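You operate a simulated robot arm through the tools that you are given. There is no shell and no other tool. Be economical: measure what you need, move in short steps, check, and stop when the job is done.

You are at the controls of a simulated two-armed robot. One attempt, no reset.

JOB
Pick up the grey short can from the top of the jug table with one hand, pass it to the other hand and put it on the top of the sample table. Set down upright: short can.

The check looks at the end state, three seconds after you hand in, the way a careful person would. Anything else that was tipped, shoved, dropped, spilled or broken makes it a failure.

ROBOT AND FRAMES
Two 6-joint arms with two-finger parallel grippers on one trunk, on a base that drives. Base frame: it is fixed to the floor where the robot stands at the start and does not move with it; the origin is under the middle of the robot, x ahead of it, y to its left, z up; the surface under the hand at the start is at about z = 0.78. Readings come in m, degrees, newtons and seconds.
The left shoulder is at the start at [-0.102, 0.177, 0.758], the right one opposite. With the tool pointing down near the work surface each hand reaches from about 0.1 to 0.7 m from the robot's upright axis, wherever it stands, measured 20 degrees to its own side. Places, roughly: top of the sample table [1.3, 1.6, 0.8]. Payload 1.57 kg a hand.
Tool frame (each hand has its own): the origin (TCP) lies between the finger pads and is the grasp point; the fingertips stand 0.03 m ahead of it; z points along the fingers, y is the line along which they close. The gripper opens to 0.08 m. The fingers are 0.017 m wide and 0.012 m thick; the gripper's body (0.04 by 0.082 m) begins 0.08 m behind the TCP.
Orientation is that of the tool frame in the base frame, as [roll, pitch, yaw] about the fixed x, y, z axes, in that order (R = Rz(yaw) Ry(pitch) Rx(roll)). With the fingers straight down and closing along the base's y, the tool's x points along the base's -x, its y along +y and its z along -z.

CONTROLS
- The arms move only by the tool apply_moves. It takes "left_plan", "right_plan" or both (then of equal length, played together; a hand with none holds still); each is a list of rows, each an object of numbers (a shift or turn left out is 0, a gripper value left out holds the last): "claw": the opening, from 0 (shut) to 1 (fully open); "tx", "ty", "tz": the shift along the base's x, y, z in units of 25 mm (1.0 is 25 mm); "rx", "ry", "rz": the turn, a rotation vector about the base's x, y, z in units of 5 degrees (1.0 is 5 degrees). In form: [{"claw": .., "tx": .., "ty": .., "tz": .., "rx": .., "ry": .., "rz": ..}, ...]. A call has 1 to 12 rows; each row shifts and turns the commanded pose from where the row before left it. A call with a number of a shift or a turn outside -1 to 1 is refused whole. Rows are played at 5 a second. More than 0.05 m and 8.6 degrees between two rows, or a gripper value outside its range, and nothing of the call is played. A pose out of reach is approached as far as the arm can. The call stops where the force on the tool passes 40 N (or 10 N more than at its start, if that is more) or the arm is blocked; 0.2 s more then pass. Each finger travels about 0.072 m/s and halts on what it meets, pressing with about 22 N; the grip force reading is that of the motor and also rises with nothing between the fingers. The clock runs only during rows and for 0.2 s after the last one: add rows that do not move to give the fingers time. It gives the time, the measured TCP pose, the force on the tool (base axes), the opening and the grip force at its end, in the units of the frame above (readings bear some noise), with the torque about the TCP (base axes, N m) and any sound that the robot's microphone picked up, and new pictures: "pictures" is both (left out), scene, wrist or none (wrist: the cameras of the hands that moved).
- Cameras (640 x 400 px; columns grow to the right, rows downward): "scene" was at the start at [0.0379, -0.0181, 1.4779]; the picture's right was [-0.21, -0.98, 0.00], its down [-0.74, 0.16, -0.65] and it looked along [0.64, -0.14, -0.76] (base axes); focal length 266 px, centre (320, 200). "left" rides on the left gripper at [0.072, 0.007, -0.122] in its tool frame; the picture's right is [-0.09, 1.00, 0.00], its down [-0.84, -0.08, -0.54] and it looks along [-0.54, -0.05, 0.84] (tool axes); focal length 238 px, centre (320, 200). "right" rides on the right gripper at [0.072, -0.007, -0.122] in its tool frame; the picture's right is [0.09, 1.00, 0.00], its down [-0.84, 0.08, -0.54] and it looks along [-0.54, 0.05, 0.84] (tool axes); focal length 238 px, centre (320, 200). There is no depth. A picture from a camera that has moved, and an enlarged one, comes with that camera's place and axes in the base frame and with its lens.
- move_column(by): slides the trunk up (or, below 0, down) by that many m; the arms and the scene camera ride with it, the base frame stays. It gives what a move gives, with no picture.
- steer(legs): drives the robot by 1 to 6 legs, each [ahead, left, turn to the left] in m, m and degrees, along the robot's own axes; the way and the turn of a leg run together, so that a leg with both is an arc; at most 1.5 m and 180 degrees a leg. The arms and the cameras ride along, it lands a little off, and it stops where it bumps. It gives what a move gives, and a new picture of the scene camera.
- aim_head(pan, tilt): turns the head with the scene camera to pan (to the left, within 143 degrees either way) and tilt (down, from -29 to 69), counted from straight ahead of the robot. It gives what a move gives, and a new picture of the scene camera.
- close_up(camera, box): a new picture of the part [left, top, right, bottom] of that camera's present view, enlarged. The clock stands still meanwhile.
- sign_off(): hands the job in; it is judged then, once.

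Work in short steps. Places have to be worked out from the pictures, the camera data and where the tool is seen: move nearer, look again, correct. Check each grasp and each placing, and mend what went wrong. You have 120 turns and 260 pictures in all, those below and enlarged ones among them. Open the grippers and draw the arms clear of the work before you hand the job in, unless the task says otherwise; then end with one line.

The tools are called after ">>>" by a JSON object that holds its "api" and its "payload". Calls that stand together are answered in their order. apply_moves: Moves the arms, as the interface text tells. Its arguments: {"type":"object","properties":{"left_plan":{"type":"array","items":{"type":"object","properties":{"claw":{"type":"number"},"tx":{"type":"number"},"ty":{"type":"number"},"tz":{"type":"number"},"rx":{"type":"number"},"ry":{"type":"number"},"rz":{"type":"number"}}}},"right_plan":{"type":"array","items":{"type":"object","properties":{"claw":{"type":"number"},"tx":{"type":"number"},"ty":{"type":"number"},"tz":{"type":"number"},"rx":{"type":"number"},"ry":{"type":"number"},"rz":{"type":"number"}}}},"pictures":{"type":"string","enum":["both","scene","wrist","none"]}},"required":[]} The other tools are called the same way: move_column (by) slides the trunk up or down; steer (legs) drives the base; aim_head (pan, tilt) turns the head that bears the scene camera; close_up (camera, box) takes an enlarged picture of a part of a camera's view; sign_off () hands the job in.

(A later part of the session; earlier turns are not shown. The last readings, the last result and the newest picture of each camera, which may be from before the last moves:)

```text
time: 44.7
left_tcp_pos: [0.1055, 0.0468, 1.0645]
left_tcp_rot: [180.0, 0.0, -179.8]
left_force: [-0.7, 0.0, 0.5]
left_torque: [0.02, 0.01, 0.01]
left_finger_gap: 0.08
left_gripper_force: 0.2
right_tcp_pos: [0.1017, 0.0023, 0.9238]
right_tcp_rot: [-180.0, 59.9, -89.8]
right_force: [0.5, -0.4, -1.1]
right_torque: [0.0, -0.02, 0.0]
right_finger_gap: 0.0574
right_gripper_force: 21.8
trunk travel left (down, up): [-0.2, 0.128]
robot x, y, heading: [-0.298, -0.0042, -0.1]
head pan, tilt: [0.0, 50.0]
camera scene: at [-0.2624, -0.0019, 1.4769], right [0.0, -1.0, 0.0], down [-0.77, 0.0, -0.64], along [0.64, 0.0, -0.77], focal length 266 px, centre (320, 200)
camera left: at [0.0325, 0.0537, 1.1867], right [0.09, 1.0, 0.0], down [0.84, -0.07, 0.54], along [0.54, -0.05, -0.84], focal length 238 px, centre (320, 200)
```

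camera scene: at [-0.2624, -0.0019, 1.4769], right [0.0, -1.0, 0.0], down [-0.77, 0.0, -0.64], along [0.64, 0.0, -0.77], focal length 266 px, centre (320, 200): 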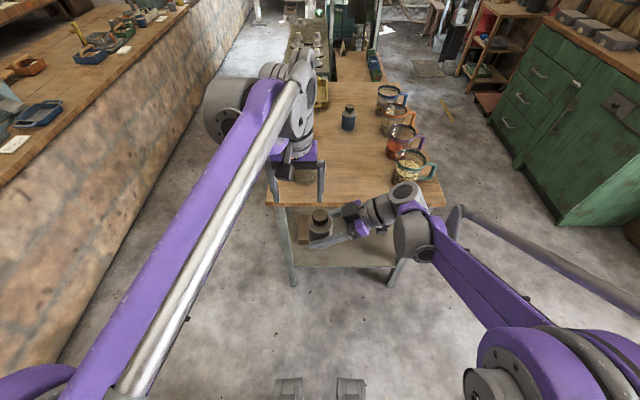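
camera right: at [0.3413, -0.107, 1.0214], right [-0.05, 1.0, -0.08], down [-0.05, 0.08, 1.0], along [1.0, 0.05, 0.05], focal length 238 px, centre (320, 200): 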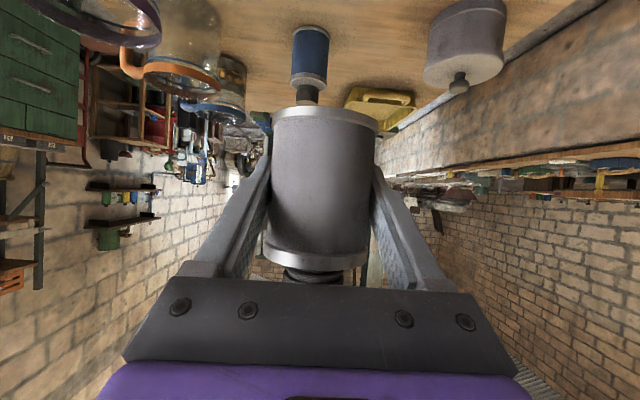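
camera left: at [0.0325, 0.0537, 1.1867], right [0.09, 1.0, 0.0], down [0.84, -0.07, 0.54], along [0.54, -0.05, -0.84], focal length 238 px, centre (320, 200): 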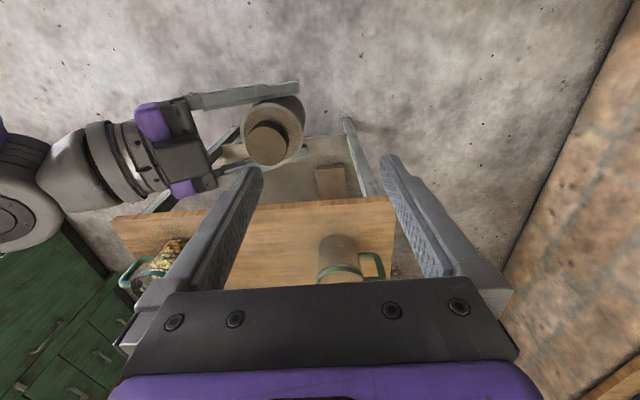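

Cap centre projects to (0.101, 0.001), agreeing with the right TCP. I align the left hand above it and check before descending.

>>> {"api": "apply_moves", "payload": {"left_plan": [{"tx": -0.18, "ty": -0.9}, {"ty": -0.93}, {}]}}

```text
time: 45.5
left_tcp_pos: [0.101, 0.002, 1.063]
left_tcp_rot: [-179.9, 0.0, -179.6]
left_force: [-0.9, -0.3, 0.6]
left_torque: [0.0, -0.01, -0.01]
left_finger_gap: 0.08
left_gripper_force: 0.0
right_tcp_pos: [0.1005, 0.0024, 0.9229]
right_tcp_rot: [-180.0, 60.0, -89.8]
right_force: [-0.1, -0.5, -1.5]
right_torque: [0.02, -0.04, 0.04]
right_finger_gap: 0.0572
right_gripper_force: 21.9
trunk travel left (down, up): [-0.2, 0.128]
robot x, y, heading: [-0.2982, -0.0015, 0.1]
head pan, tilt: [0.0, 50.0]
camera scene: at [-0.2624, -0.0019, 1.4769], right [0.0, -1.0, 0.0], down [-0.77, 0.0, -0.64], along [0.64, 0.0, -0.77], focal length 266 px, centre (320, 200)
camera left: at [0.0292, 0.0085, 1.1856], right [0.09, 1.0, 0.0], down [0.84, -0.07, 0.54], along [0.54, -0.05, -0.84], focal length 238 px, centre (320, 200)
```

scene: 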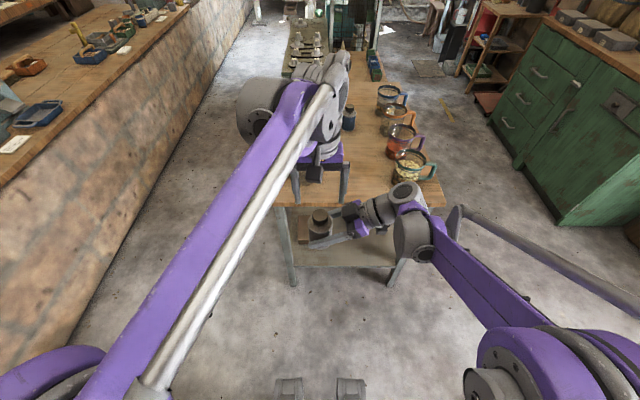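
left: 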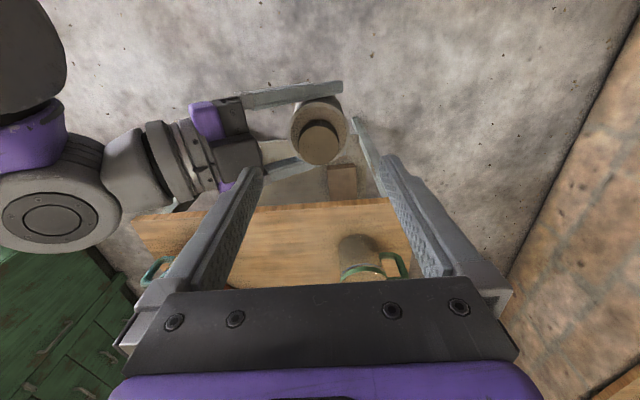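

Aligned. I narrow the left opening to 70 mm for clearance to the right palm and descend 3 rows, then check.

>>> {"api": "apply_moves", "payload": {"left_plan": [{"claw": 0.88}, {"tz": -0.8}, {"tz": -0.8}, {"tz": -0.8}, {"tz": -0.4}, {}]}}

>>> {"api": "close_up", "payload": {"camera": "scene", "box": [220, 110, 460, 280]}}

```text
time: 46.9
left_tcp_pos: [0.1002, 0.001, 0.9956]
left_tcp_rot: [-179.9, 0.0, -179.8]
left_force: [-0.5, -0.7, -0.4]
left_torque: [0.01, -0.01, 0.05]
left_finger_gap: 0.0703
left_gripper_force: 0.0
right_tcp_pos: [0.1014, 0.0017, 0.9236]
right_tcp_rot: [180.0, 60.0, -89.8]
right_force: [-0.3, 0.5, -1.8]
right_torque: [-0.03, 0.01, -0.06]
right_finger_gap: 0.0571
right_gripper_force: 22.3
trunk travel left (down, up): [-0.2, 0.128]
robot x, y, heading: [-0.3021, -0.0038, 0.5]
head pan, tilt: [0.0, 50.0]
camera scene: at [-0.2623, -0.0022, 1.4769], right [0.0, -1.0, 0.0], down [-0.77, 0.0, -0.64], along [0.64, 0.0, -0.77], focal length 266 px, centre (320, 200)
camera left: at [0.0279, 0.0084, 1.1175], right [0.09, 1.0, 0.0], down [0.84, -0.07, 0.54], along [0.54, -0.05, -0.84], focal length 238 px, centre (320, 200)
```

scene: 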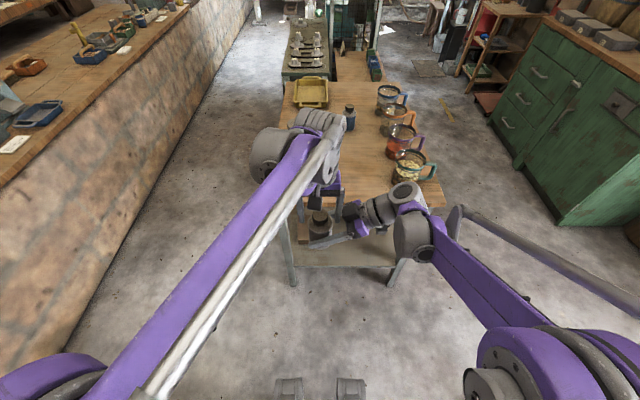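
left: 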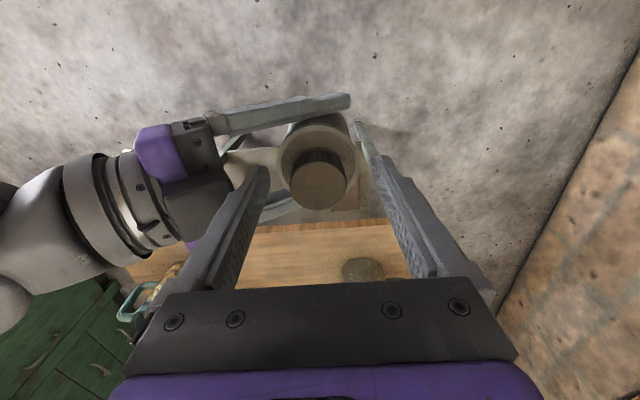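

```text
2.35 times, centred on (340, 195) of scene
camera zoom: at [-0.2623, -0.0022, 1.4769], right [0.0, -1.0, 0.0], down [-0.77, 0.0, -0.64], along [0.64, 0.0, -0.77], focal length 625 px, centre (273, 212)
```

zoom: 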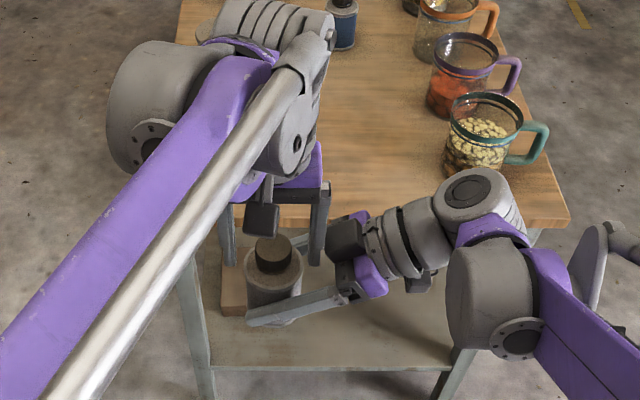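

Everything is aligned with clearance. I descend the last 54 mm in small rows.

>>> {"api": "apply_moves", "payload": {"left_plan": [{"tz": -0.5}, {"tz": -0.5}, {"tz": -0.5}, {"tz": -0.5}, {"tz": -0.15}, {}]}}

>>> {"api": "close_up", "payload": {"camera": "scene", "box": [260, 150, 440, 280]}}

```text
time: 47.3
left_tcp_pos: [0.0987, 0.0005, 0.9894]
left_tcp_rot: [-179.8, -0.1, -179.8]
left_force: [-0.2, 0.3, 6.4]
left_torque: [-0.29, -0.01, -0.01]
left_finger_gap: 0.0698
left_gripper_force: 0.0
right_tcp_pos: [0.1019, 0.0004, 0.9192]
right_tcp_rot: [-179.9, 59.3, -89.7]
right_force: [0.1, 0.0, -6.9]
right_torque: [0.32, 0.03, 0.01]
right_finger_gap: 0.0573
right_gripper_force: 22.3
trunk travel left (down, up): [-0.2, 0.128]
robot x, y, heading: [-0.302, -0.0039, 0.1]
head pan, tilt: [0.0, 50.0]
stopped in row 1 (right hand): the force on the tool passed its limit at 57 N (the readings are from after the stop); the commanded pose is now the measured one
camera scene: at [-0.2622, -0.0022, 1.4769], right [0.0, -1.0, 0.0], down [-0.77, 0.0, -0.64], along [0.64, 0.0, -0.77], focal length 266 px, centre (320, 200)
camera left: at [0.0275, 0.008, 1.1103], right [0.09, 1.0, 0.0], down [0.84, -0.07, 0.54], along [0.54, -0.05, -0.84], focal length 238 px, centre (320, 200)
```

scene: 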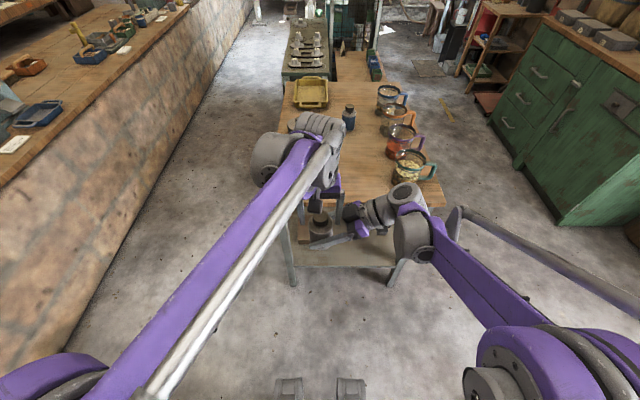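
left: 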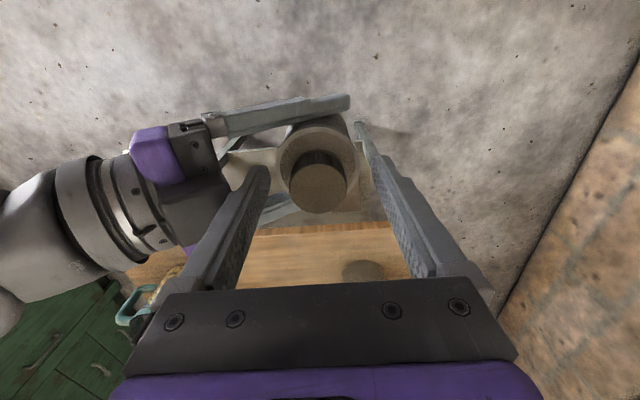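

```text
3.08 times, centred on (350, 215) of scene
camera zoom: at [-0.2622, -0.0022, 1.4769], right [0.0, -1.0, 0.0], down [-0.77, 0.0, -0.64], along [0.64, 0.0, -0.77], focal length 817 px, centre (228, 154)
```

zoom: 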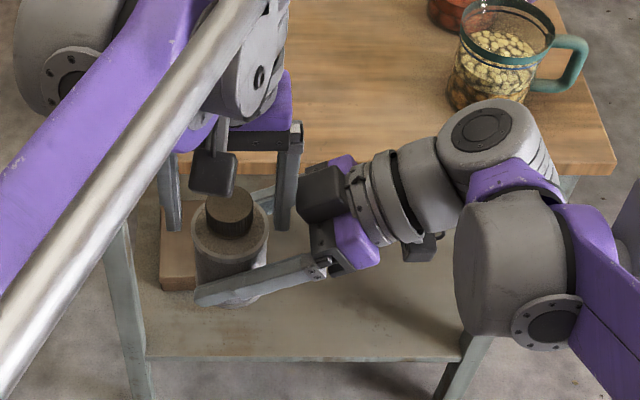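

The left fingertip met the right palm's upper edge at tip z≈0.96. That is already the cap's zone (z 0.953–0.984, ≈37 mm wide), so I'll grip the cap instead: raise slightly, narrow the opening to 46 mm, and check.

>>> {"api": "apply_moves", "payload": {"left_plan": [{"tz": 0.4}, {"claw": 0.58}, {}, {}], "pictures": "wrist"}}

>>> {"api": "close_up", "payload": {"camera": "scene", "box": [260, 150, 440, 280]}}

```text
time: 48.3
left_tcp_pos: [0.099, 0.0013, 0.9985]
left_tcp_rot: [-179.8, 0.0, -179.8]
left_force: [0.1, 0.5, 0.1]
left_torque: [0.01, 0.0, -0.01]
left_finger_gap: 0.0466
left_gripper_force: 0.1
right_tcp_pos: [0.1016, 0.0005, 0.9199]
right_tcp_rot: [-179.9, 59.4, -89.7]
right_force: [0.0, 0.3, -0.7]
right_torque: [-0.01, 0.02, -0.01]
right_finger_gap: 0.0569
right_gripper_force: 21.5
trunk travel left (down, up): [-0.2, 0.128]
robot x, y, heading: [-0.3016, -0.0017, 0.1]
head pan, tilt: [0.0, 50.0]
camera left: at [0.0268, 0.008, 1.1205], right [0.09, 1.0, 0.0], down [0.84, -0.07, 0.54], along [0.54, -0.05, -0.84], focal length 238 px, centre (320, 200)
```

left: 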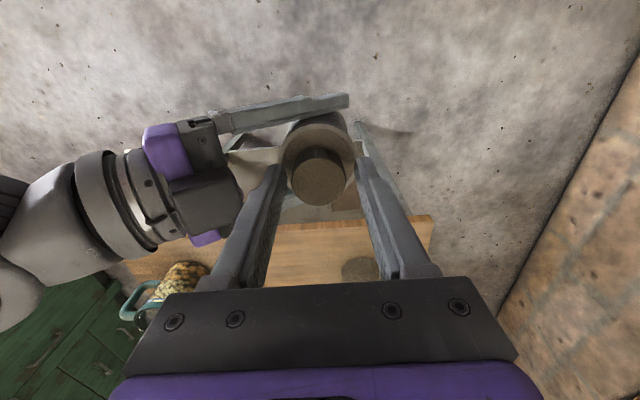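

```text
3.08 times, centred on (350, 215) of scene
camera zoom: at [-0.2622, -0.0022, 1.4769], right [0.0, -1.0, 0.0], down [-0.77, 0.0, -0.64], along [0.64, 0.0, -0.77], focal length 817 px, centre (228, 154)
```

zoom: 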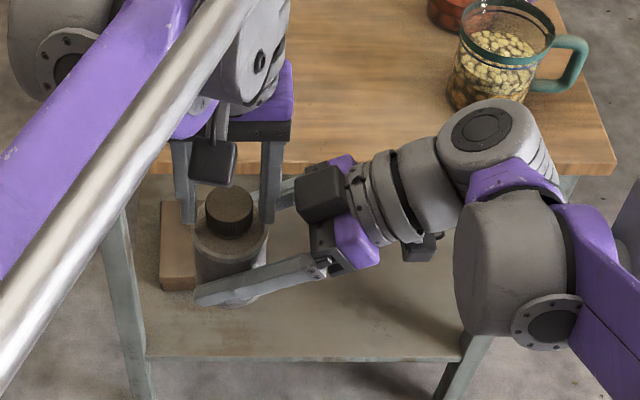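

The cap is centred between the narrowed fingers. I descend 12 mm and close on the cap.

>>> {"api": "apply_moves", "payload": {"left_plan": [{"tz": -0.25}, {"tz": -0.25}, {}, {"claw": 0}, {"claw": 0}, {}], "pictures": "wrist"}}

>>> {"api": "close_up", "payload": {"camera": "scene", "box": [260, 150, 440, 280]}}

```text
time: 49.7
left_tcp_pos: [0.1, 0.0013, 0.9873]
left_tcp_rot: [-179.8, 0.1, -179.8]
left_force: [0.3, -8.0, 11.3]
left_torque: [-0.38, 0.05, -0.1]
left_finger_gap: 0.0353
left_gripper_force: 21.4
right_tcp_pos: [0.1009, 0.0005, 0.9202]
right_tcp_rot: [-179.9, 59.5, -89.8]
right_force: [0.6, 7.9, -13.4]
right_torque: [-0.1, -0.09, 0.07]
right_finger_gap: 0.057
right_gripper_force: 21.5
trunk travel left (down, up): [-0.2, 0.128]
robot x, y, heading: [-0.3039, 0.0018, 0.3]
head pan, tilt: [0.0, 50.0]
camera left: at [0.0274, 0.0077, 1.1078], right [0.09, 1.0, 0.0], down [0.84, -0.07, 0.54], along [0.54, -0.05, -0.84], focal length 238 px, centre (320, 200)
```

left: 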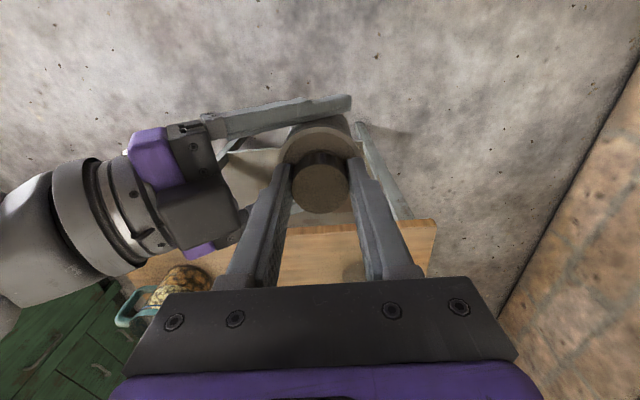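

```text
3.08 times, centred on (350, 215) of scene
camera zoom: at [-0.2622, -0.0022, 1.4769], right [0.0, -1.0, 0.0], down [-0.77, 0.0, -0.64], along [0.64, 0.0, -0.77], focal length 817 px, centre (228, 154)
```

zoom: 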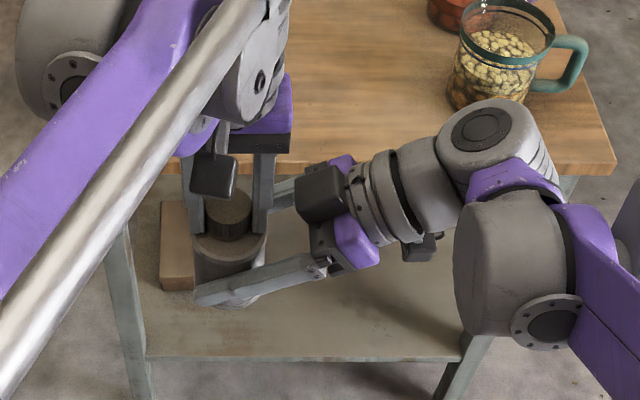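

The cap is gripped at 35 mm by the left hand. I open the right hand fully and see whether the can stays.

>>> {"api": "apply_moves", "payload": {"right_plan": [{"claw": 0.8}, {"claw": 1}, {}], "pictures": "none"}}

>>> {"api": "close_up", "payload": {"camera": "scene", "box": [260, 150, 440, 280]}}

```text
time: 50.5
left_tcp_pos: [0.1003, 0.0004, 0.9854]
left_tcp_rot: [-179.9, 0.0, -179.9]
left_force: [0.0, -0.6, -1.7]
left_torque: [0.03, 0.03, -0.02]
left_finger_gap: 0.0349
left_gripper_force: 21.8
right_tcp_pos: [0.1015, 0.0002, 0.9191]
right_tcp_rot: [-180.0, 59.4, -89.8]
right_force: [0.5, -0.6, 0.0]
right_torque: [0.0, 0.02, -0.03]
right_finger_gap: 0.0799
right_gripper_force: 0.2
trunk travel left (down, up): [-0.2, 0.128]
robot x, y, heading: [-0.3021, -0.0, 0.3]
head pan, tilt: [0.0, 50.0]
```

```text
3.08 times, centred on (350, 215) of scene
camera zoom: at [-0.2622, -0.0022, 1.4769], right [0.0, -1.0, 0.0], down [-0.77, 0.0, -0.64], along [0.64, 0.0, -0.77], focal length 817 px, centre (228, 154)
```

zoom: 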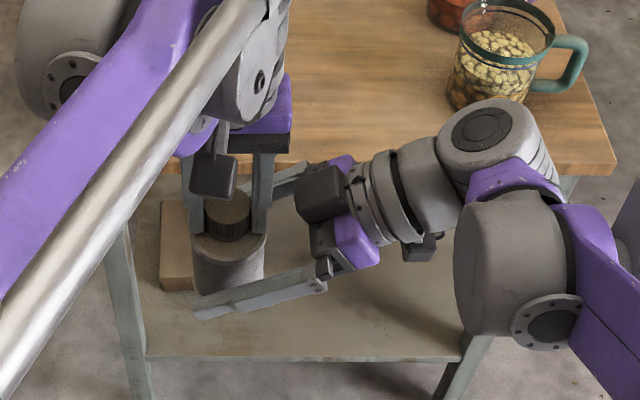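

The can hangs from the left hand. I draw the right hand away along -y.

>>> {"api": "apply_moves", "payload": {"right_plan": [{"ty": -0.6}, {"ty": -0.8}, {"ty": -1}, {"ty": -1}, {"ty": -1}, {"ty": -1}, {"ty": -1}, {"ty": -1}, {}], "pictures": "scene"}}

>>> {"api": "close_up", "payload": {"camera": "left", "box": [160, 50, 480, 250]}}

```text
time: 52.5
left_tcp_pos: [0.0974, 0.001, 0.9855]
left_tcp_rot: [-179.8, 0.0, -179.8]
left_force: [0.3, -0.1, -2.0]
left_torque: [0.0, -0.03, -0.01]
left_finger_gap: 0.0352
left_gripper_force: 22.2
right_tcp_pos: [0.1022, -0.1845, 0.9186]
right_tcp_rot: [-179.9, 59.5, -89.7]
right_force: [-0.6, -0.5, 0.8]
right_torque: [0.01, -0.01, -0.01]
right_finger_gap: 0.0798
right_gripper_force: 0.2
trunk travel left (down, up): [-0.2, 0.128]
robot x, y, heading: [-0.2989, -0.0002, -0.1]
head pan, tilt: [0.0, 50.0]
camera scene: at [-0.2623, -0.0019, 1.4769], right [0.0, -1.0, 0.0], down [-0.77, 0.0, -0.64], along [0.64, 0.0, -0.77], focal length 266 px, centre (320, 200)
```

scene: 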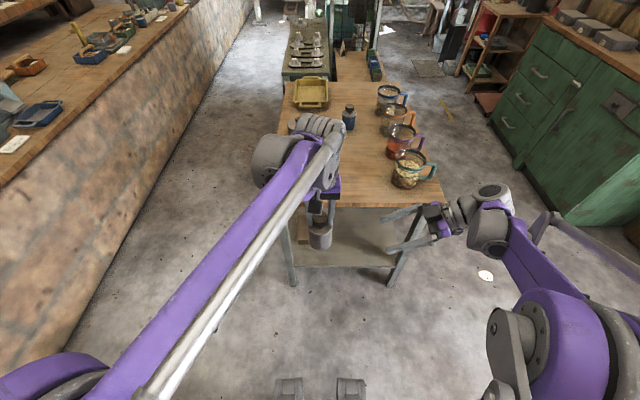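

```text
2.00 times, centred on (320, 150) of left
camera zoom: at [0.0274, 0.0081, 1.1078], right [0.09, 1.0, 0.0], down [0.84, -0.07, 0.54], along [0.54, -0.05, -0.84], focal length 477 px, centre (320, 300)
```

zoom: 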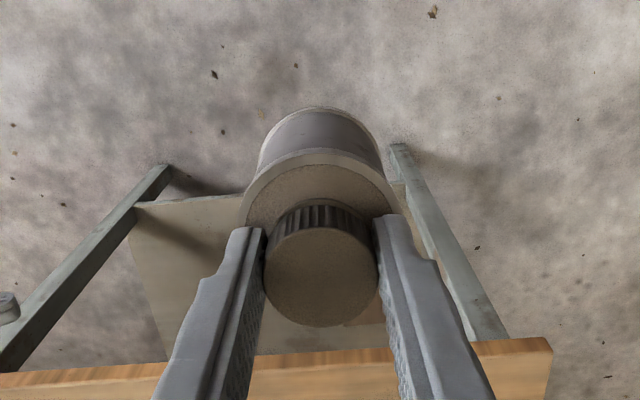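

Clean grasp. Now I turn 90° left in place, then move to the corridor between bench and table.

>>> {"api": "steer", "payload": {"legs": [[0, 0, 90]]}}

```text
time: 56.7
left_tcp_pos: [-0.3074, 0.401, 0.9857]
left_tcp_rot: [-179.9, 0.0, -89.3]
left_force: [0.2, -1.3, -1.8]
left_torque: [0.02, 0.01, -0.03]
left_finger_gap: 0.0353
left_gripper_force: 21.8
right_tcp_pos: [-0.1204, 0.4039, 0.9192]
right_tcp_rot: [-179.9, 59.5, 0.8]
right_force: [0.0, -0.4, -0.1]
right_torque: [0.01, 0.0, 0.04]
right_finger_gap: 0.0802
right_gripper_force: 0.0
trunk travel left (down, up): [-0.2, 0.128]
robot x, y, heading: [-0.2997, -0.0026, 90.9]
head pan, tilt: [0.0, 50.0]
camera scene: at [-0.3012, 0.0361, 1.4769], right [1.0, 0.01, 0.0], down [0.01, -0.77, -0.64], along [-0.01, 0.64, -0.77], focal length 266 px, centre (320, 200)
```

scene: 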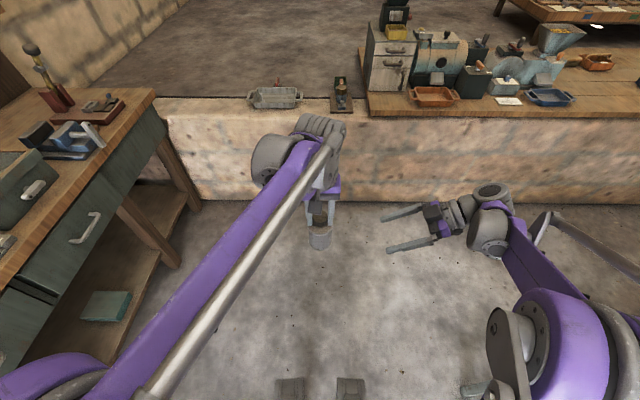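

Turned to face the bench, edge at y≈1.1. I drive ahead 0.55 and then sideways right 0.6, watching.

>>> {"api": "steer", "payload": {"legs": [[0.56, 0, -0.9], [0, -0.6, 0]]}}

```text
time: 65.3
left_tcp_pos: [0.2907, 0.9631, 0.9866]
left_tcp_rot: [-179.8, 0.1, -89.6]
left_force: [0.4, -0.1, -1.9]
left_torque: [-0.01, -0.01, 0.03]
left_finger_gap: 0.0345
left_gripper_force: 21.5
right_tcp_pos: [0.4765, 0.9659, 0.9194]
right_tcp_rot: [-179.9, 59.4, 0.4]
right_force: [0.3, -0.1, 0.5]
right_torque: [-0.02, 0.02, -0.02]
right_finger_gap: 0.08
right_gripper_force: 0.0
trunk travel left (down, up): [-0.2, 0.128]
robot x, y, heading: [0.2946, 0.5619, 90.7]
head pan, tilt: [0.0, 50.0]
camera scene: at [0.2937, 0.5989, 1.4769], right [1.0, 0.01, 0.0], down [0.01, -0.77, -0.64], along [0.0, 0.64, -0.77], focal length 266 px, centre (320, 200)
```

scene: 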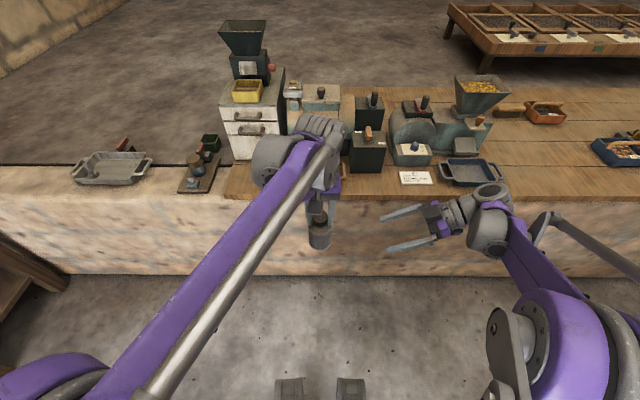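

Good clearance. The free stretch of bench lies between the trays, around x≈1.0–1.35. I drive 1.0 m further right.

>>> {"api": "steer", "payload": {"legs": [[0, -0.98, -0.7]]}}

```text
time: 74.4
left_tcp_pos: [1.2951, 0.9695, 0.9863]
left_tcp_rot: [-179.7, 0.0, -89.7]
left_force: [-0.3, -0.1, -1.9]
left_torque: [0.02, 0.0, 0.03]
left_finger_gap: 0.0347
left_gripper_force: 21.7
right_tcp_pos: [1.4798, 0.9719, 0.9197]
right_tcp_rot: [-179.9, 59.4, 0.3]
right_force: [1.1, -0.2, -0.2]
right_torque: [-0.04, -0.02, 0.01]
right_finger_gap: 0.0799
right_gripper_force: 0.0
trunk travel left (down, up): [-0.2, 0.128]
robot x, y, heading: [1.2983, 0.5638, 90.3]
head pan, tilt: [0.0, 50.0]
camera scene: at [1.2974, 0.6044, 1.4769], right [1.0, 0.0, 0.0], down [0.0, -0.77, -0.64], along [0.0, 0.64, -0.77], focal length 266 px, centre (320, 200)
```

scene: 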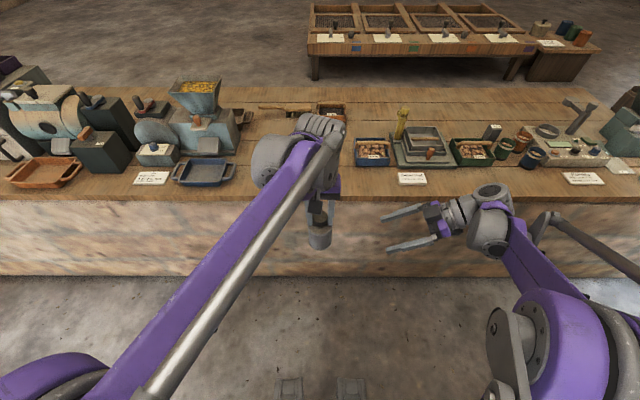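

The space between the blue tray and the bean tray is free around x≈1.2. I move 0.1 m closer and advance the left hand over the bench to look with its camera.

>>> {"api": "steer", "payload": {"legs": [[0.1, 0, 0]]}}

>>> {"api": "apply_moves", "payload": {"left_plan": [{"ty": 1, "tx": -0.7, "tz": 0.5}, {"ty": 1, "tx": -0.7, "tz": 0.5}, {"ty": 1, "tx": -0.7}, {"ty": 1, "tx": -0.7}, {"ty": 1, "tx": -0.6}, {}]}}

```text
time: 75.5
left_tcp_pos: [1.2938, 1.0691, 0.9853]
left_tcp_rot: [-179.8, -0.1, -89.6]
left_force: [-0.1, -0.8, -1.1]
left_torque: [-0.01, -0.01, 0.02]
left_finger_gap: 0.0346
left_gripper_force: 21.9
right_tcp_pos: [1.4799, 1.0715, 0.9186]
right_tcp_rot: [180.0, 59.3, 0.4]
right_force: [0.6, -0.3, -0.2]
right_torque: [-0.02, 0.01, 0.0]
right_finger_gap: 0.0801
right_gripper_force: 0.0
trunk travel left (down, up): [-0.2, 0.128]
robot x, y, heading: [1.2944, 0.6679, 90.2]
head pan, tilt: [0.0, 50.0]
camera scene: at [1.2967, 0.7048, 1.4768], right [1.0, 0.01, 0.0], down [0.01, -0.77, -0.64], along [0.0, 0.64, -0.77], focal length 266 px, centre (320, 200)
```

scene: 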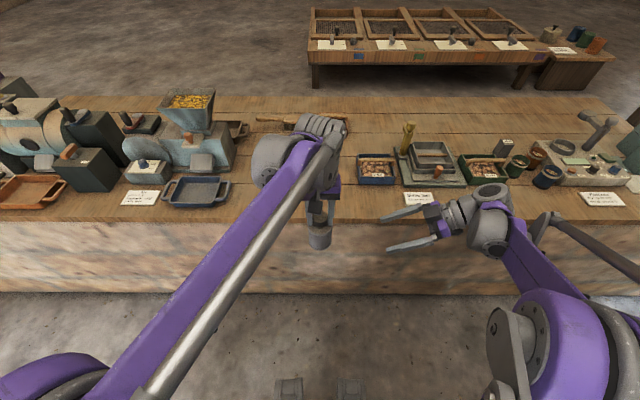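

```text
time: 76.9
left_tcp_pos: [1.2075, 1.1946, 1.0108]
left_tcp_rot: [-179.9, 0.0, -89.7]
left_force: [0.2, -1.0, -0.8]
left_torque: [-0.02, 0.0, -0.03]
left_finger_gap: 0.0348
left_gripper_force: 22.4
right_tcp_pos: [1.4793, 1.0704, 0.9192]
right_tcp_rot: [-179.9, 59.4, 0.4]
right_force: [0.2, 0.4, 0.6]
right_torque: [-0.02, -0.02, 0.03]
right_finger_gap: 0.08
right_gripper_force: 0.3
trunk travel left (down, up): [-0.2, 0.128]
robot x, y, heading: [1.2958, 0.6667, 90.5]
head pan, tilt: [0.0, 50.0]
camera scene: at [1.2969, 0.7036, 1.4769], right [1.0, 0.01, 0.0], down [0.01, -0.77, -0.64], along [0.0, 0.64, -0.77], focal length 266 px, centre (320, 200)
camera left: at [1.2004, 1.1223, 1.1328], right [-1.0, 0.09, 0.0], down [0.07, 0.84, 0.54], along [0.05, 0.54, -0.84], focal length 238 px, centre (320, 200)
```

scene: 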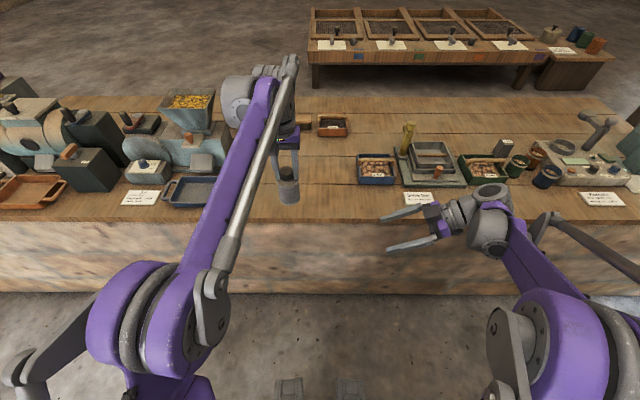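
left: 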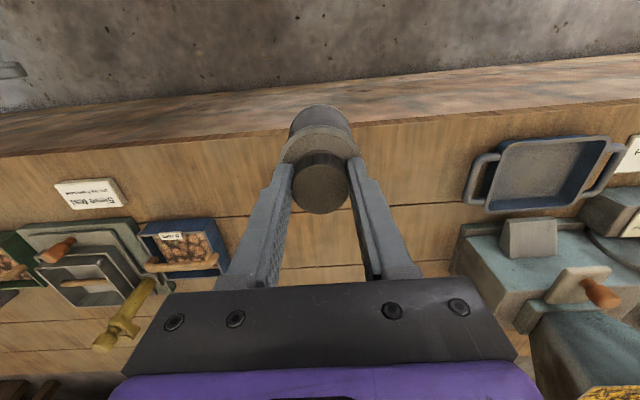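

Bench edge comes out at y≈1.22, top z≈0.76–0.80. I move to y≈1.305 and lower to about z 0.92, then look again.

>>> {"api": "apply_moves", "payload": {"left_plan": [{"ty": 1}, {"ty": 1}, {"ty": 1}, {"ty": 1}, {"ty": 0.4}, {"tz": -0.9}, {"tz": -0.9}, {"tz": -0.9}, {"tz": -0.9}, {}]}}

>>> {"api": "close_up", "payload": {"camera": "scene", "box": [200, 100, 400, 240]}}

```text
time: 79.1
left_tcp_pos: [1.2082, 1.2603, 0.9138]
left_tcp_rot: [-179.8, -0.1, -89.6]
left_force: [-0.7, 0.1, -1.8]
left_torque: [0.02, 0.0, 0.02]
left_finger_gap: 0.0344
left_gripper_force: 22.3
left hand out of reach, approached as far as the arm can: row 3, 4, 5
right_tcp_pos: [1.4796, 1.0703, 0.919]
right_tcp_rot: [-179.9, 59.4, 0.4]
right_force: [-0.8, -0.7, -1.1]
right_torque: [0.02, -0.01, 0.0]
right_finger_gap: 0.0799
right_gripper_force: 0.1
trunk travel left (down, up): [-0.2, 0.128]
robot x, y, heading: [1.2994, 0.6693, 90.3]
head pan, tilt: [0.0, 50.0]
camera scene: at [1.2967, 0.704, 1.4769], right [1.0, 0.01, 0.0], down [0.01, -0.77, -0.64], along [0.0, 0.64, -0.77], focal length 266 px, centre (320, 200)
camera left: at [1.2014, 1.187, 1.0354], right [-1.0, 0.09, 0.0], down [0.07, 0.84, 0.54], along [0.05, 0.54, -0.84], focal length 238 px, centre (320, 200)
```

scene: 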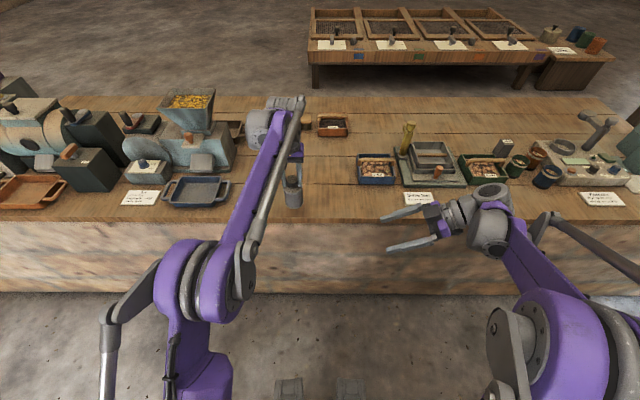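
left: 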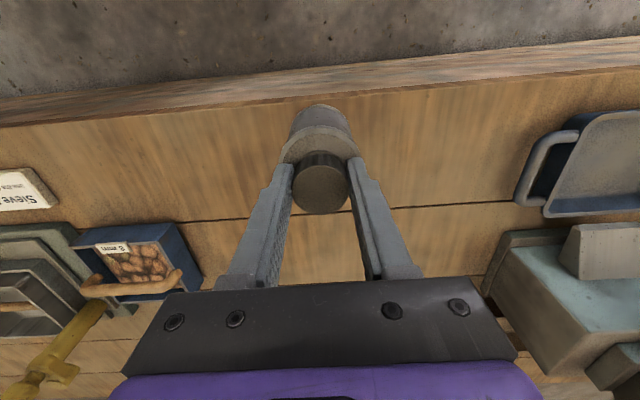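

```text
2.86 times, centred on (300, 170) of scene
camera zoom: at [1.2967, 0.704, 1.4769], right [1.0, 0.01, 0.0], down [0.01, -0.77, -0.64], along [0.0, 0.64, -0.77], focal length 759 px, centre (377, 286)
```

zoom: 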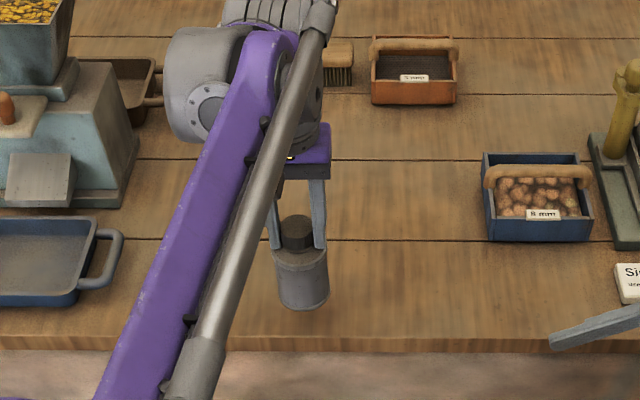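

Reach stops at y≈1.26, too near the edge (≈1.23). I drive 0.07 m closer, the can bottom being about 3–4 cm above the bench.

>>> {"api": "steer", "payload": {"legs": [[0.07, 0, 0]]}}

>>> {"api": "close_up", "payload": {"camera": "left", "box": [160, 30, 480, 230]}}

```text
time: 80.2
left_tcp_pos: [1.2075, 1.3305, 0.9133]
left_tcp_rot: [-179.8, -0.1, -89.6]
left_force: [0.2, 0.8, -2.4]
left_torque: [-0.03, 0.03, -0.01]
left_finger_gap: 0.0348
left_gripper_force: 22.4
right_tcp_pos: [1.4792, 1.1435, 0.9193]
right_tcp_rot: [179.9, 59.3, 0.3]
right_force: [-0.5, 0.3, -0.4]
right_torque: [0.02, 0.01, 0.01]
right_finger_gap: 0.0799
right_gripper_force: 0.1
trunk travel left (down, up): [-0.2, 0.128]
robot x, y, heading: [1.2948, 0.7408, 90.5]
head pan, tilt: [0.0, 50.0]
camera scene: at [1.2962, 0.7757, 1.4768], right [1.0, 0.01, 0.0], down [0.01, -0.77, -0.64], along [0.0, 0.64, -0.77], focal length 266 px, centre (320, 200)
```

scene: 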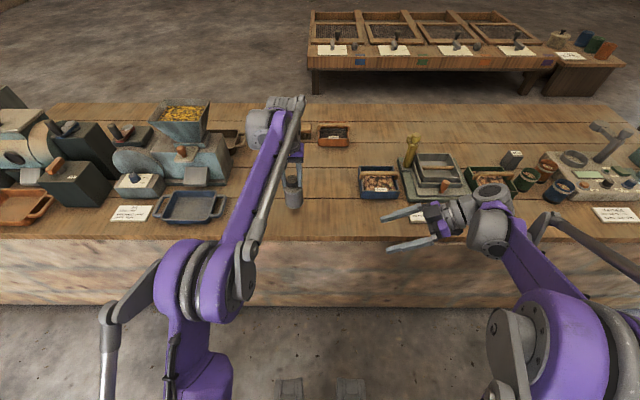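

```text
2.00 times, centred on (320, 130) of left
camera zoom: at [1.2009, 1.2583, 1.0352], right [-1.0, 0.09, 0.0], down [0.07, 0.84, 0.54], along [0.05, 0.54, -0.84], focal length 477 px, centre (320, 340)
```

zoom: 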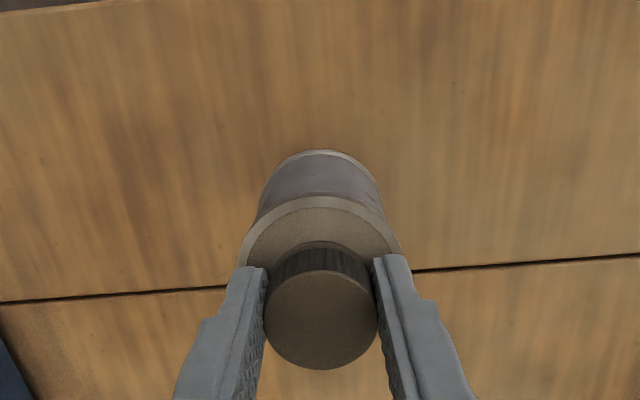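

Can now well inside the edge. I lower in small rows, watching the force.

>>> {"api": "apply_moves", "payload": {"left_plan": [{"tz": -0.3}, {"tz": -0.2}, {"tz": -0.2}, {}], "pictures": "none"}}

>>> {"api": "close_up", "payload": {"camera": "scene", "box": [240, 150, 360, 240]}}

```text
time: 81.2
left_tcp_pos: [1.2083, 1.3292, 0.8967]
left_tcp_rot: [-179.8, 0.1, -89.6]
left_force: [-0.6, 0.1, -1.9]
left_torque: [0.02, 0.0, 0.03]
left_finger_gap: 0.0347
left_gripper_force: 22.1
right_tcp_pos: [1.4792, 1.1422, 0.9188]
right_tcp_rot: [-180.0, 59.4, 0.4]
right_force: [-0.3, 0.5, 0.3]
right_torque: [0.01, 0.0, 0.0]
right_finger_gap: 0.0801
right_gripper_force: 0.1
trunk travel left (down, up): [-0.2, 0.128]
robot x, y, heading: [1.2983, 0.7371, 90.3]
head pan, tilt: [0.0, 50.0]
```

```text
4.44 times, centred on (300, 195) of scene
camera zoom: at [1.2962, 0.7747, 1.4769], right [1.0, 0.01, 0.0], down [0.01, -0.77, -0.64], along [0.0, 0.64, -0.77], focal length 1180 px, centre (409, 222)
```

zoom: 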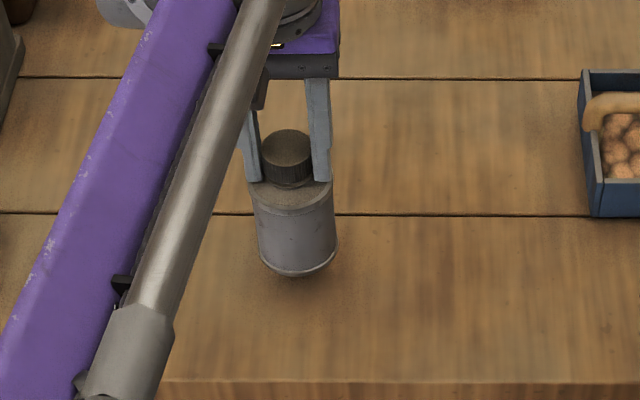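

Still hanging just above the bench. I keep lowering in 3 mm rows.

>>> {"api": "apply_moves", "payload": {"left_plan": [{"tz": -0.12}, {"tz": -0.12}, {"tz": -0.12}, {"tz": -0.12}, {}], "pictures": "none"}}

>>> {"api": "close_up", "payload": {"camera": "scene", "box": [240, 150, 360, 240]}}

```text
time: 82.4
left_tcp_pos: [1.2086, 1.3298, 0.8839]
left_tcp_rot: [-179.8, 0.0, -89.5]
left_force: [0.5, 0.1, -1.2]
left_torque: [0.02, 0.04, 0.0]
left_finger_gap: 0.0349
left_gripper_force: 21.8
right_tcp_pos: [1.4785, 1.1414, 0.9188]
right_tcp_rot: [180.0, 59.5, 0.5]
right_force: [0.5, -0.6, -0.8]
right_torque: [0.01, 0.01, 0.04]
right_finger_gap: 0.0803
right_gripper_force: 0.1
trunk travel left (down, up): [-0.2, 0.128]
robot x, y, heading: [1.2958, 0.7378, 90.4]
head pan, tilt: [0.0, 50.0]
```

```text
4.44 times, centred on (300, 195) of scene
camera zoom: at [1.2962, 0.7746, 1.4769], right [1.0, 0.01, 0.0], down [0.01, -0.77, -0.64], along [0.0, 0.64, -0.77], focal length 1180 px, centre (409, 222)
```

zoom: 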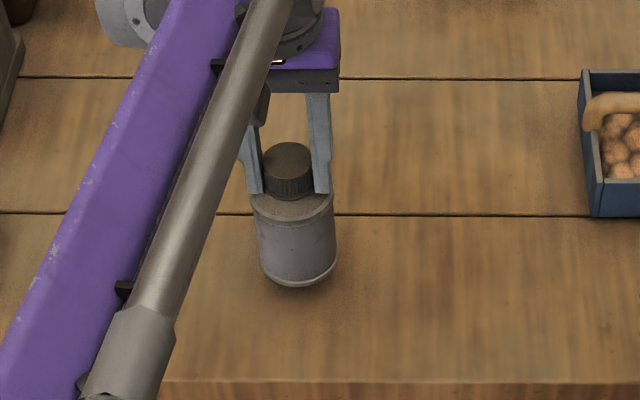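

No contact yet; further down in small rows.

>>> {"api": "apply_moves", "payload": {"left_plan": [{"tz": -0.12}, {"tz": -0.12}, {"tz": -0.12}, {}], "pictures": "none"}}

>>> {"api": "close_up", "payload": {"camera": "scene", "box": [240, 150, 360, 240]}}

```text
time: 83.4
left_tcp_pos: [1.2075, 1.328, 0.8752]
left_tcp_rot: [-179.8, 0.0, -89.6]
left_force: [-0.4, 0.4, -1.7]
left_torque: [-0.01, -0.01, 0.02]
left_finger_gap: 0.0345
left_gripper_force: 21.8
right_tcp_pos: [1.4786, 1.1413, 0.9191]
right_tcp_rot: [-179.9, 59.4, 0.5]
right_force: [-0.2, -0.6, 0.6]
right_torque: [0.03, 0.01, -0.01]
right_finger_gap: 0.0797
right_gripper_force: 0.1
trunk travel left (down, up): [-0.2, 0.128]
robot x, y, heading: [1.2951, 0.74, 90.3]
head pan, tilt: [0.0, 50.0]
```

```text
4.44 times, centred on (300, 195) of scene
camera zoom: at [1.2962, 0.7746, 1.4769], right [1.0, 0.01, 0.0], down [0.01, -0.77, -0.64], along [0.0, 0.64, -0.77], focal length 1180 px, centre (409, 222)
```

zoom: 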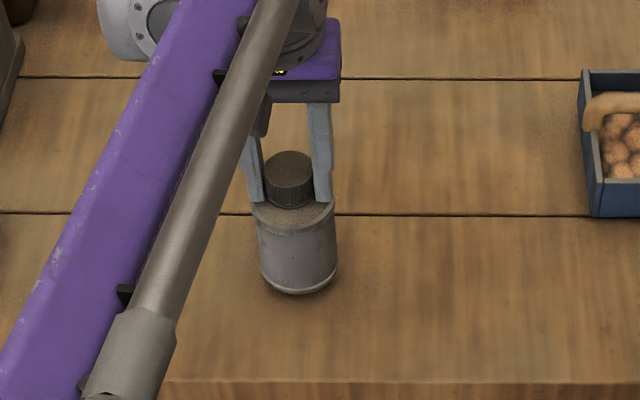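

Shadow is closing in; contact is near. I continue with 2.5 mm rows.

>>> {"api": "apply_moves", "payload": {"left_plan": [{"tz": -0.1}, {"tz": -0.1}, {}], "pictures": "none"}}

```text
time: 84.2
left_tcp_pos: [1.2079, 1.3273, 0.8702]
left_tcp_rot: [-179.8, 0.1, -89.7]
left_force: [-0.4, -0.5, -0.9]
left_torque: [0.0, -0.04, -0.01]
left_finger_gap: 0.0347
left_gripper_force: 21.9
right_tcp_pos: [1.478, 1.141, 0.9194]
right_tcp_rot: [-179.9, 59.3, 0.5]
right_force: [1.0, 0.0, 0.5]
right_torque: [0.01, -0.01, 0.03]
right_finger_gap: 0.08
right_gripper_force: 0.1
trunk travel left (down, up): [-0.2, 0.128]
robot x, y, heading: [1.2946, 0.7422, 90.4]
head pan, tilt: [0.0, 50.0]
```

Force still only the can's weight; two more rows.

>>> {"api": "apply_moves", "payload": {"left_plan": [{"tz": -0.1}, {"tz": -0.1}, {}], "pictures": "none"}}

>>> {"api": "close_up", "payload": {"camera": "scene", "box": [240, 150, 360, 240]}}

```text
time: 85.0
left_tcp_pos: [1.209, 1.3284, 0.866]
left_tcp_rot: [-179.8, 0.0, -89.6]
left_force: [-0.2, 0.4, -1.7]
left_torque: [0.02, -0.04, -0.03]
left_finger_gap: 0.0347
left_gripper_force: 22.4
right_tcp_pos: [1.4776, 1.14, 0.9189]
right_tcp_rot: [-179.8, 59.5, 0.4]
right_force: [-0.1, -0.2, 0.7]
right_torque: [0.0, 0.0, 0.01]
right_finger_gap: 0.0802
right_gripper_force: 0.0
trunk travel left (down, up): [-0.2, 0.128]
robot x, y, heading: [1.2941, 0.7389, 90.3]
head pan, tilt: [0.0, 50.0]
```

```text
4.44 times, centred on (300, 195) of scene
camera zoom: at [1.2962, 0.7746, 1.4769], right [1.0, 0.01, 0.0], down [0.01, -0.77, -0.64], along [0.0, 0.64, -0.77], focal length 1180 px, centre (409, 222)
```

zoom: 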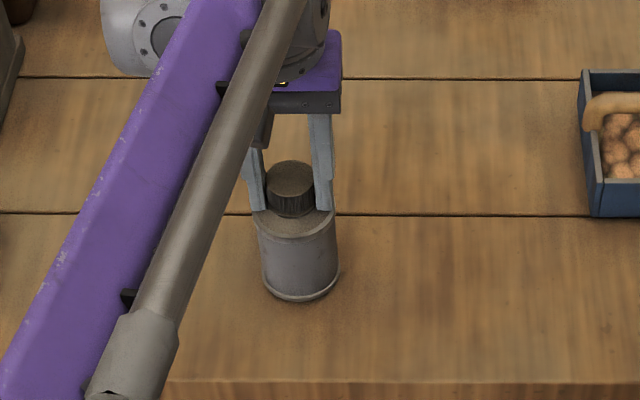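

Nearly on the board; continue.

>>> {"api": "apply_moves", "payload": {"left_plan": [{"tz": -0.1}, {"tz": -0.1}, {}], "pictures": "none"}}

```text
time: 85.8
left_tcp_pos: [1.2086, 1.3305, 0.861]
left_tcp_rot: [-179.9, 0.1, -89.6]
left_force: [0.7, 0.6, -0.6]
left_torque: [-0.01, -0.03, 0.03]
left_finger_gap: 0.0346
left_gripper_force: 21.9
right_tcp_pos: [1.4797, 1.1419, 0.9189]
right_tcp_rot: [-179.8, 59.4, 0.3]
right_force: [-0.5, 0.6, 0.5]
right_torque: [-0.01, 0.01, -0.02]
right_finger_gap: 0.08
right_gripper_force: 0.0
trunk travel left (down, up): [-0.2, 0.128]
robot x, y, heading: [1.2953, 0.7377, 90.3]
head pan, tilt: [0.0, 50.0]
```

Two more small rows, reading the force.

>>> {"api": "apply_moves", "payload": {"left_plan": [{"tz": -0.08}, {"tz": -0.08}, {}], "pictures": "none"}}

>>> {"api": "close_up", "payload": {"camera": "scene", "box": [240, 150, 360, 240]}}

```text
time: 86.5
left_tcp_pos: [1.2089, 1.3295, 0.86]
left_tcp_rot: [-179.9, 0.2, -89.7]
left_force: [1.5, 0.9, 17.5]
left_torque: [-0.13, 0.1, 0.01]
left_finger_gap: 0.0347
left_gripper_force: 22.2
right_tcp_pos: [1.4786, 1.14, 0.9198]
right_tcp_rot: [-179.9, 59.4, 0.5]
right_force: [0.0, -0.1, 0.4]
right_torque: [-0.04, -0.01, 0.02]
right_finger_gap: 0.0802
right_gripper_force: 0.1
trunk travel left (down, up): [-0.2, 0.128]
robot x, y, heading: [1.2961, 0.7398, 90.5]
head pan, tilt: [0.0, 50.0]
stopped in row 3 (left hand): the force on the tool passed its limit at 42 N (the readings are from after the stop); the commanded pose is now the measured one
```

```text
4.44 times, centred on (300, 195) of scene
camera zoom: at [1.2966, 0.7734, 1.4769], right [1.0, 0.01, 0.0], down [0.01, -0.77, -0.64], along [0.0, 0.64, -0.77], focal length 1180 px, centre (409, 222)
```

zoom: 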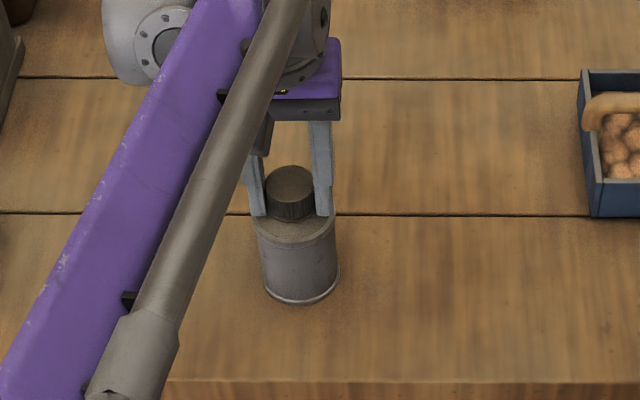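

The can stands on the bench, pressed with 17 N. I relieve that by about 1 mm, open the left gripper partly, then fully.

>>> {"api": "apply_moves", "payload": {"left_plan": [{"tz": 0.03}, {"claw": 0.55}, {"claw": 0.7}, {"claw": 0.8}, {}], "pictures": "none"}}

>>> {"api": "close_up", "payload": {"camera": "scene", "box": [240, 150, 360, 240]}}

>>> {"api": "close_up", "payload": {"camera": "left", "box": [160, 30, 480, 230]}}

```text
time: 87.7
left_tcp_pos: [1.2083, 1.3296, 0.859]
left_tcp_rot: [-179.8, 0.1, -89.6]
left_force: [0.0, -0.1, 0.7]
left_torque: [0.0, -0.02, 0.01]
left_finger_gap: 0.0636
left_gripper_force: 0.0
right_tcp_pos: [1.4782, 1.1405, 0.9187]
right_tcp_rot: [-179.8, 59.4, 0.4]
right_force: [0.0, -0.8, -0.4]
right_torque: [0.04, 0.02, -0.02]
right_finger_gap: 0.0797
right_gripper_force: 0.2
trunk travel left (down, up): [-0.2, 0.128]
robot x, y, heading: [1.2922, 0.7404, 90.2]
head pan, tilt: [0.0, 50.0]
```

```text
4.44 times, centred on (300, 195) of scene
camera zoom: at [1.2962, 0.7746, 1.4769], right [1.0, 0.01, 0.0], down [0.01, -0.77, -0.64], along [0.0, 0.64, -0.77], focal length 1180 px, centre (409, 222)
```

zoom: 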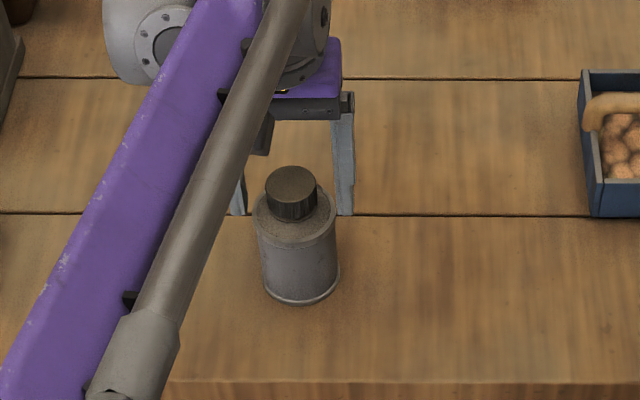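

```text
2.00 times, centred on (320, 130) of left
camera zoom: at [1.201, 1.2582, 0.9806], right [-1.0, 0.09, 0.0], down [0.07, 0.84, 0.54], along [0.05, 0.54, -0.84], focal length 477 px, centre (320, 340)
```

zoom: 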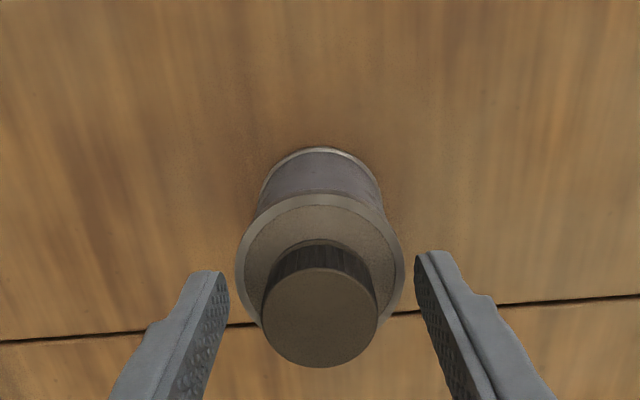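

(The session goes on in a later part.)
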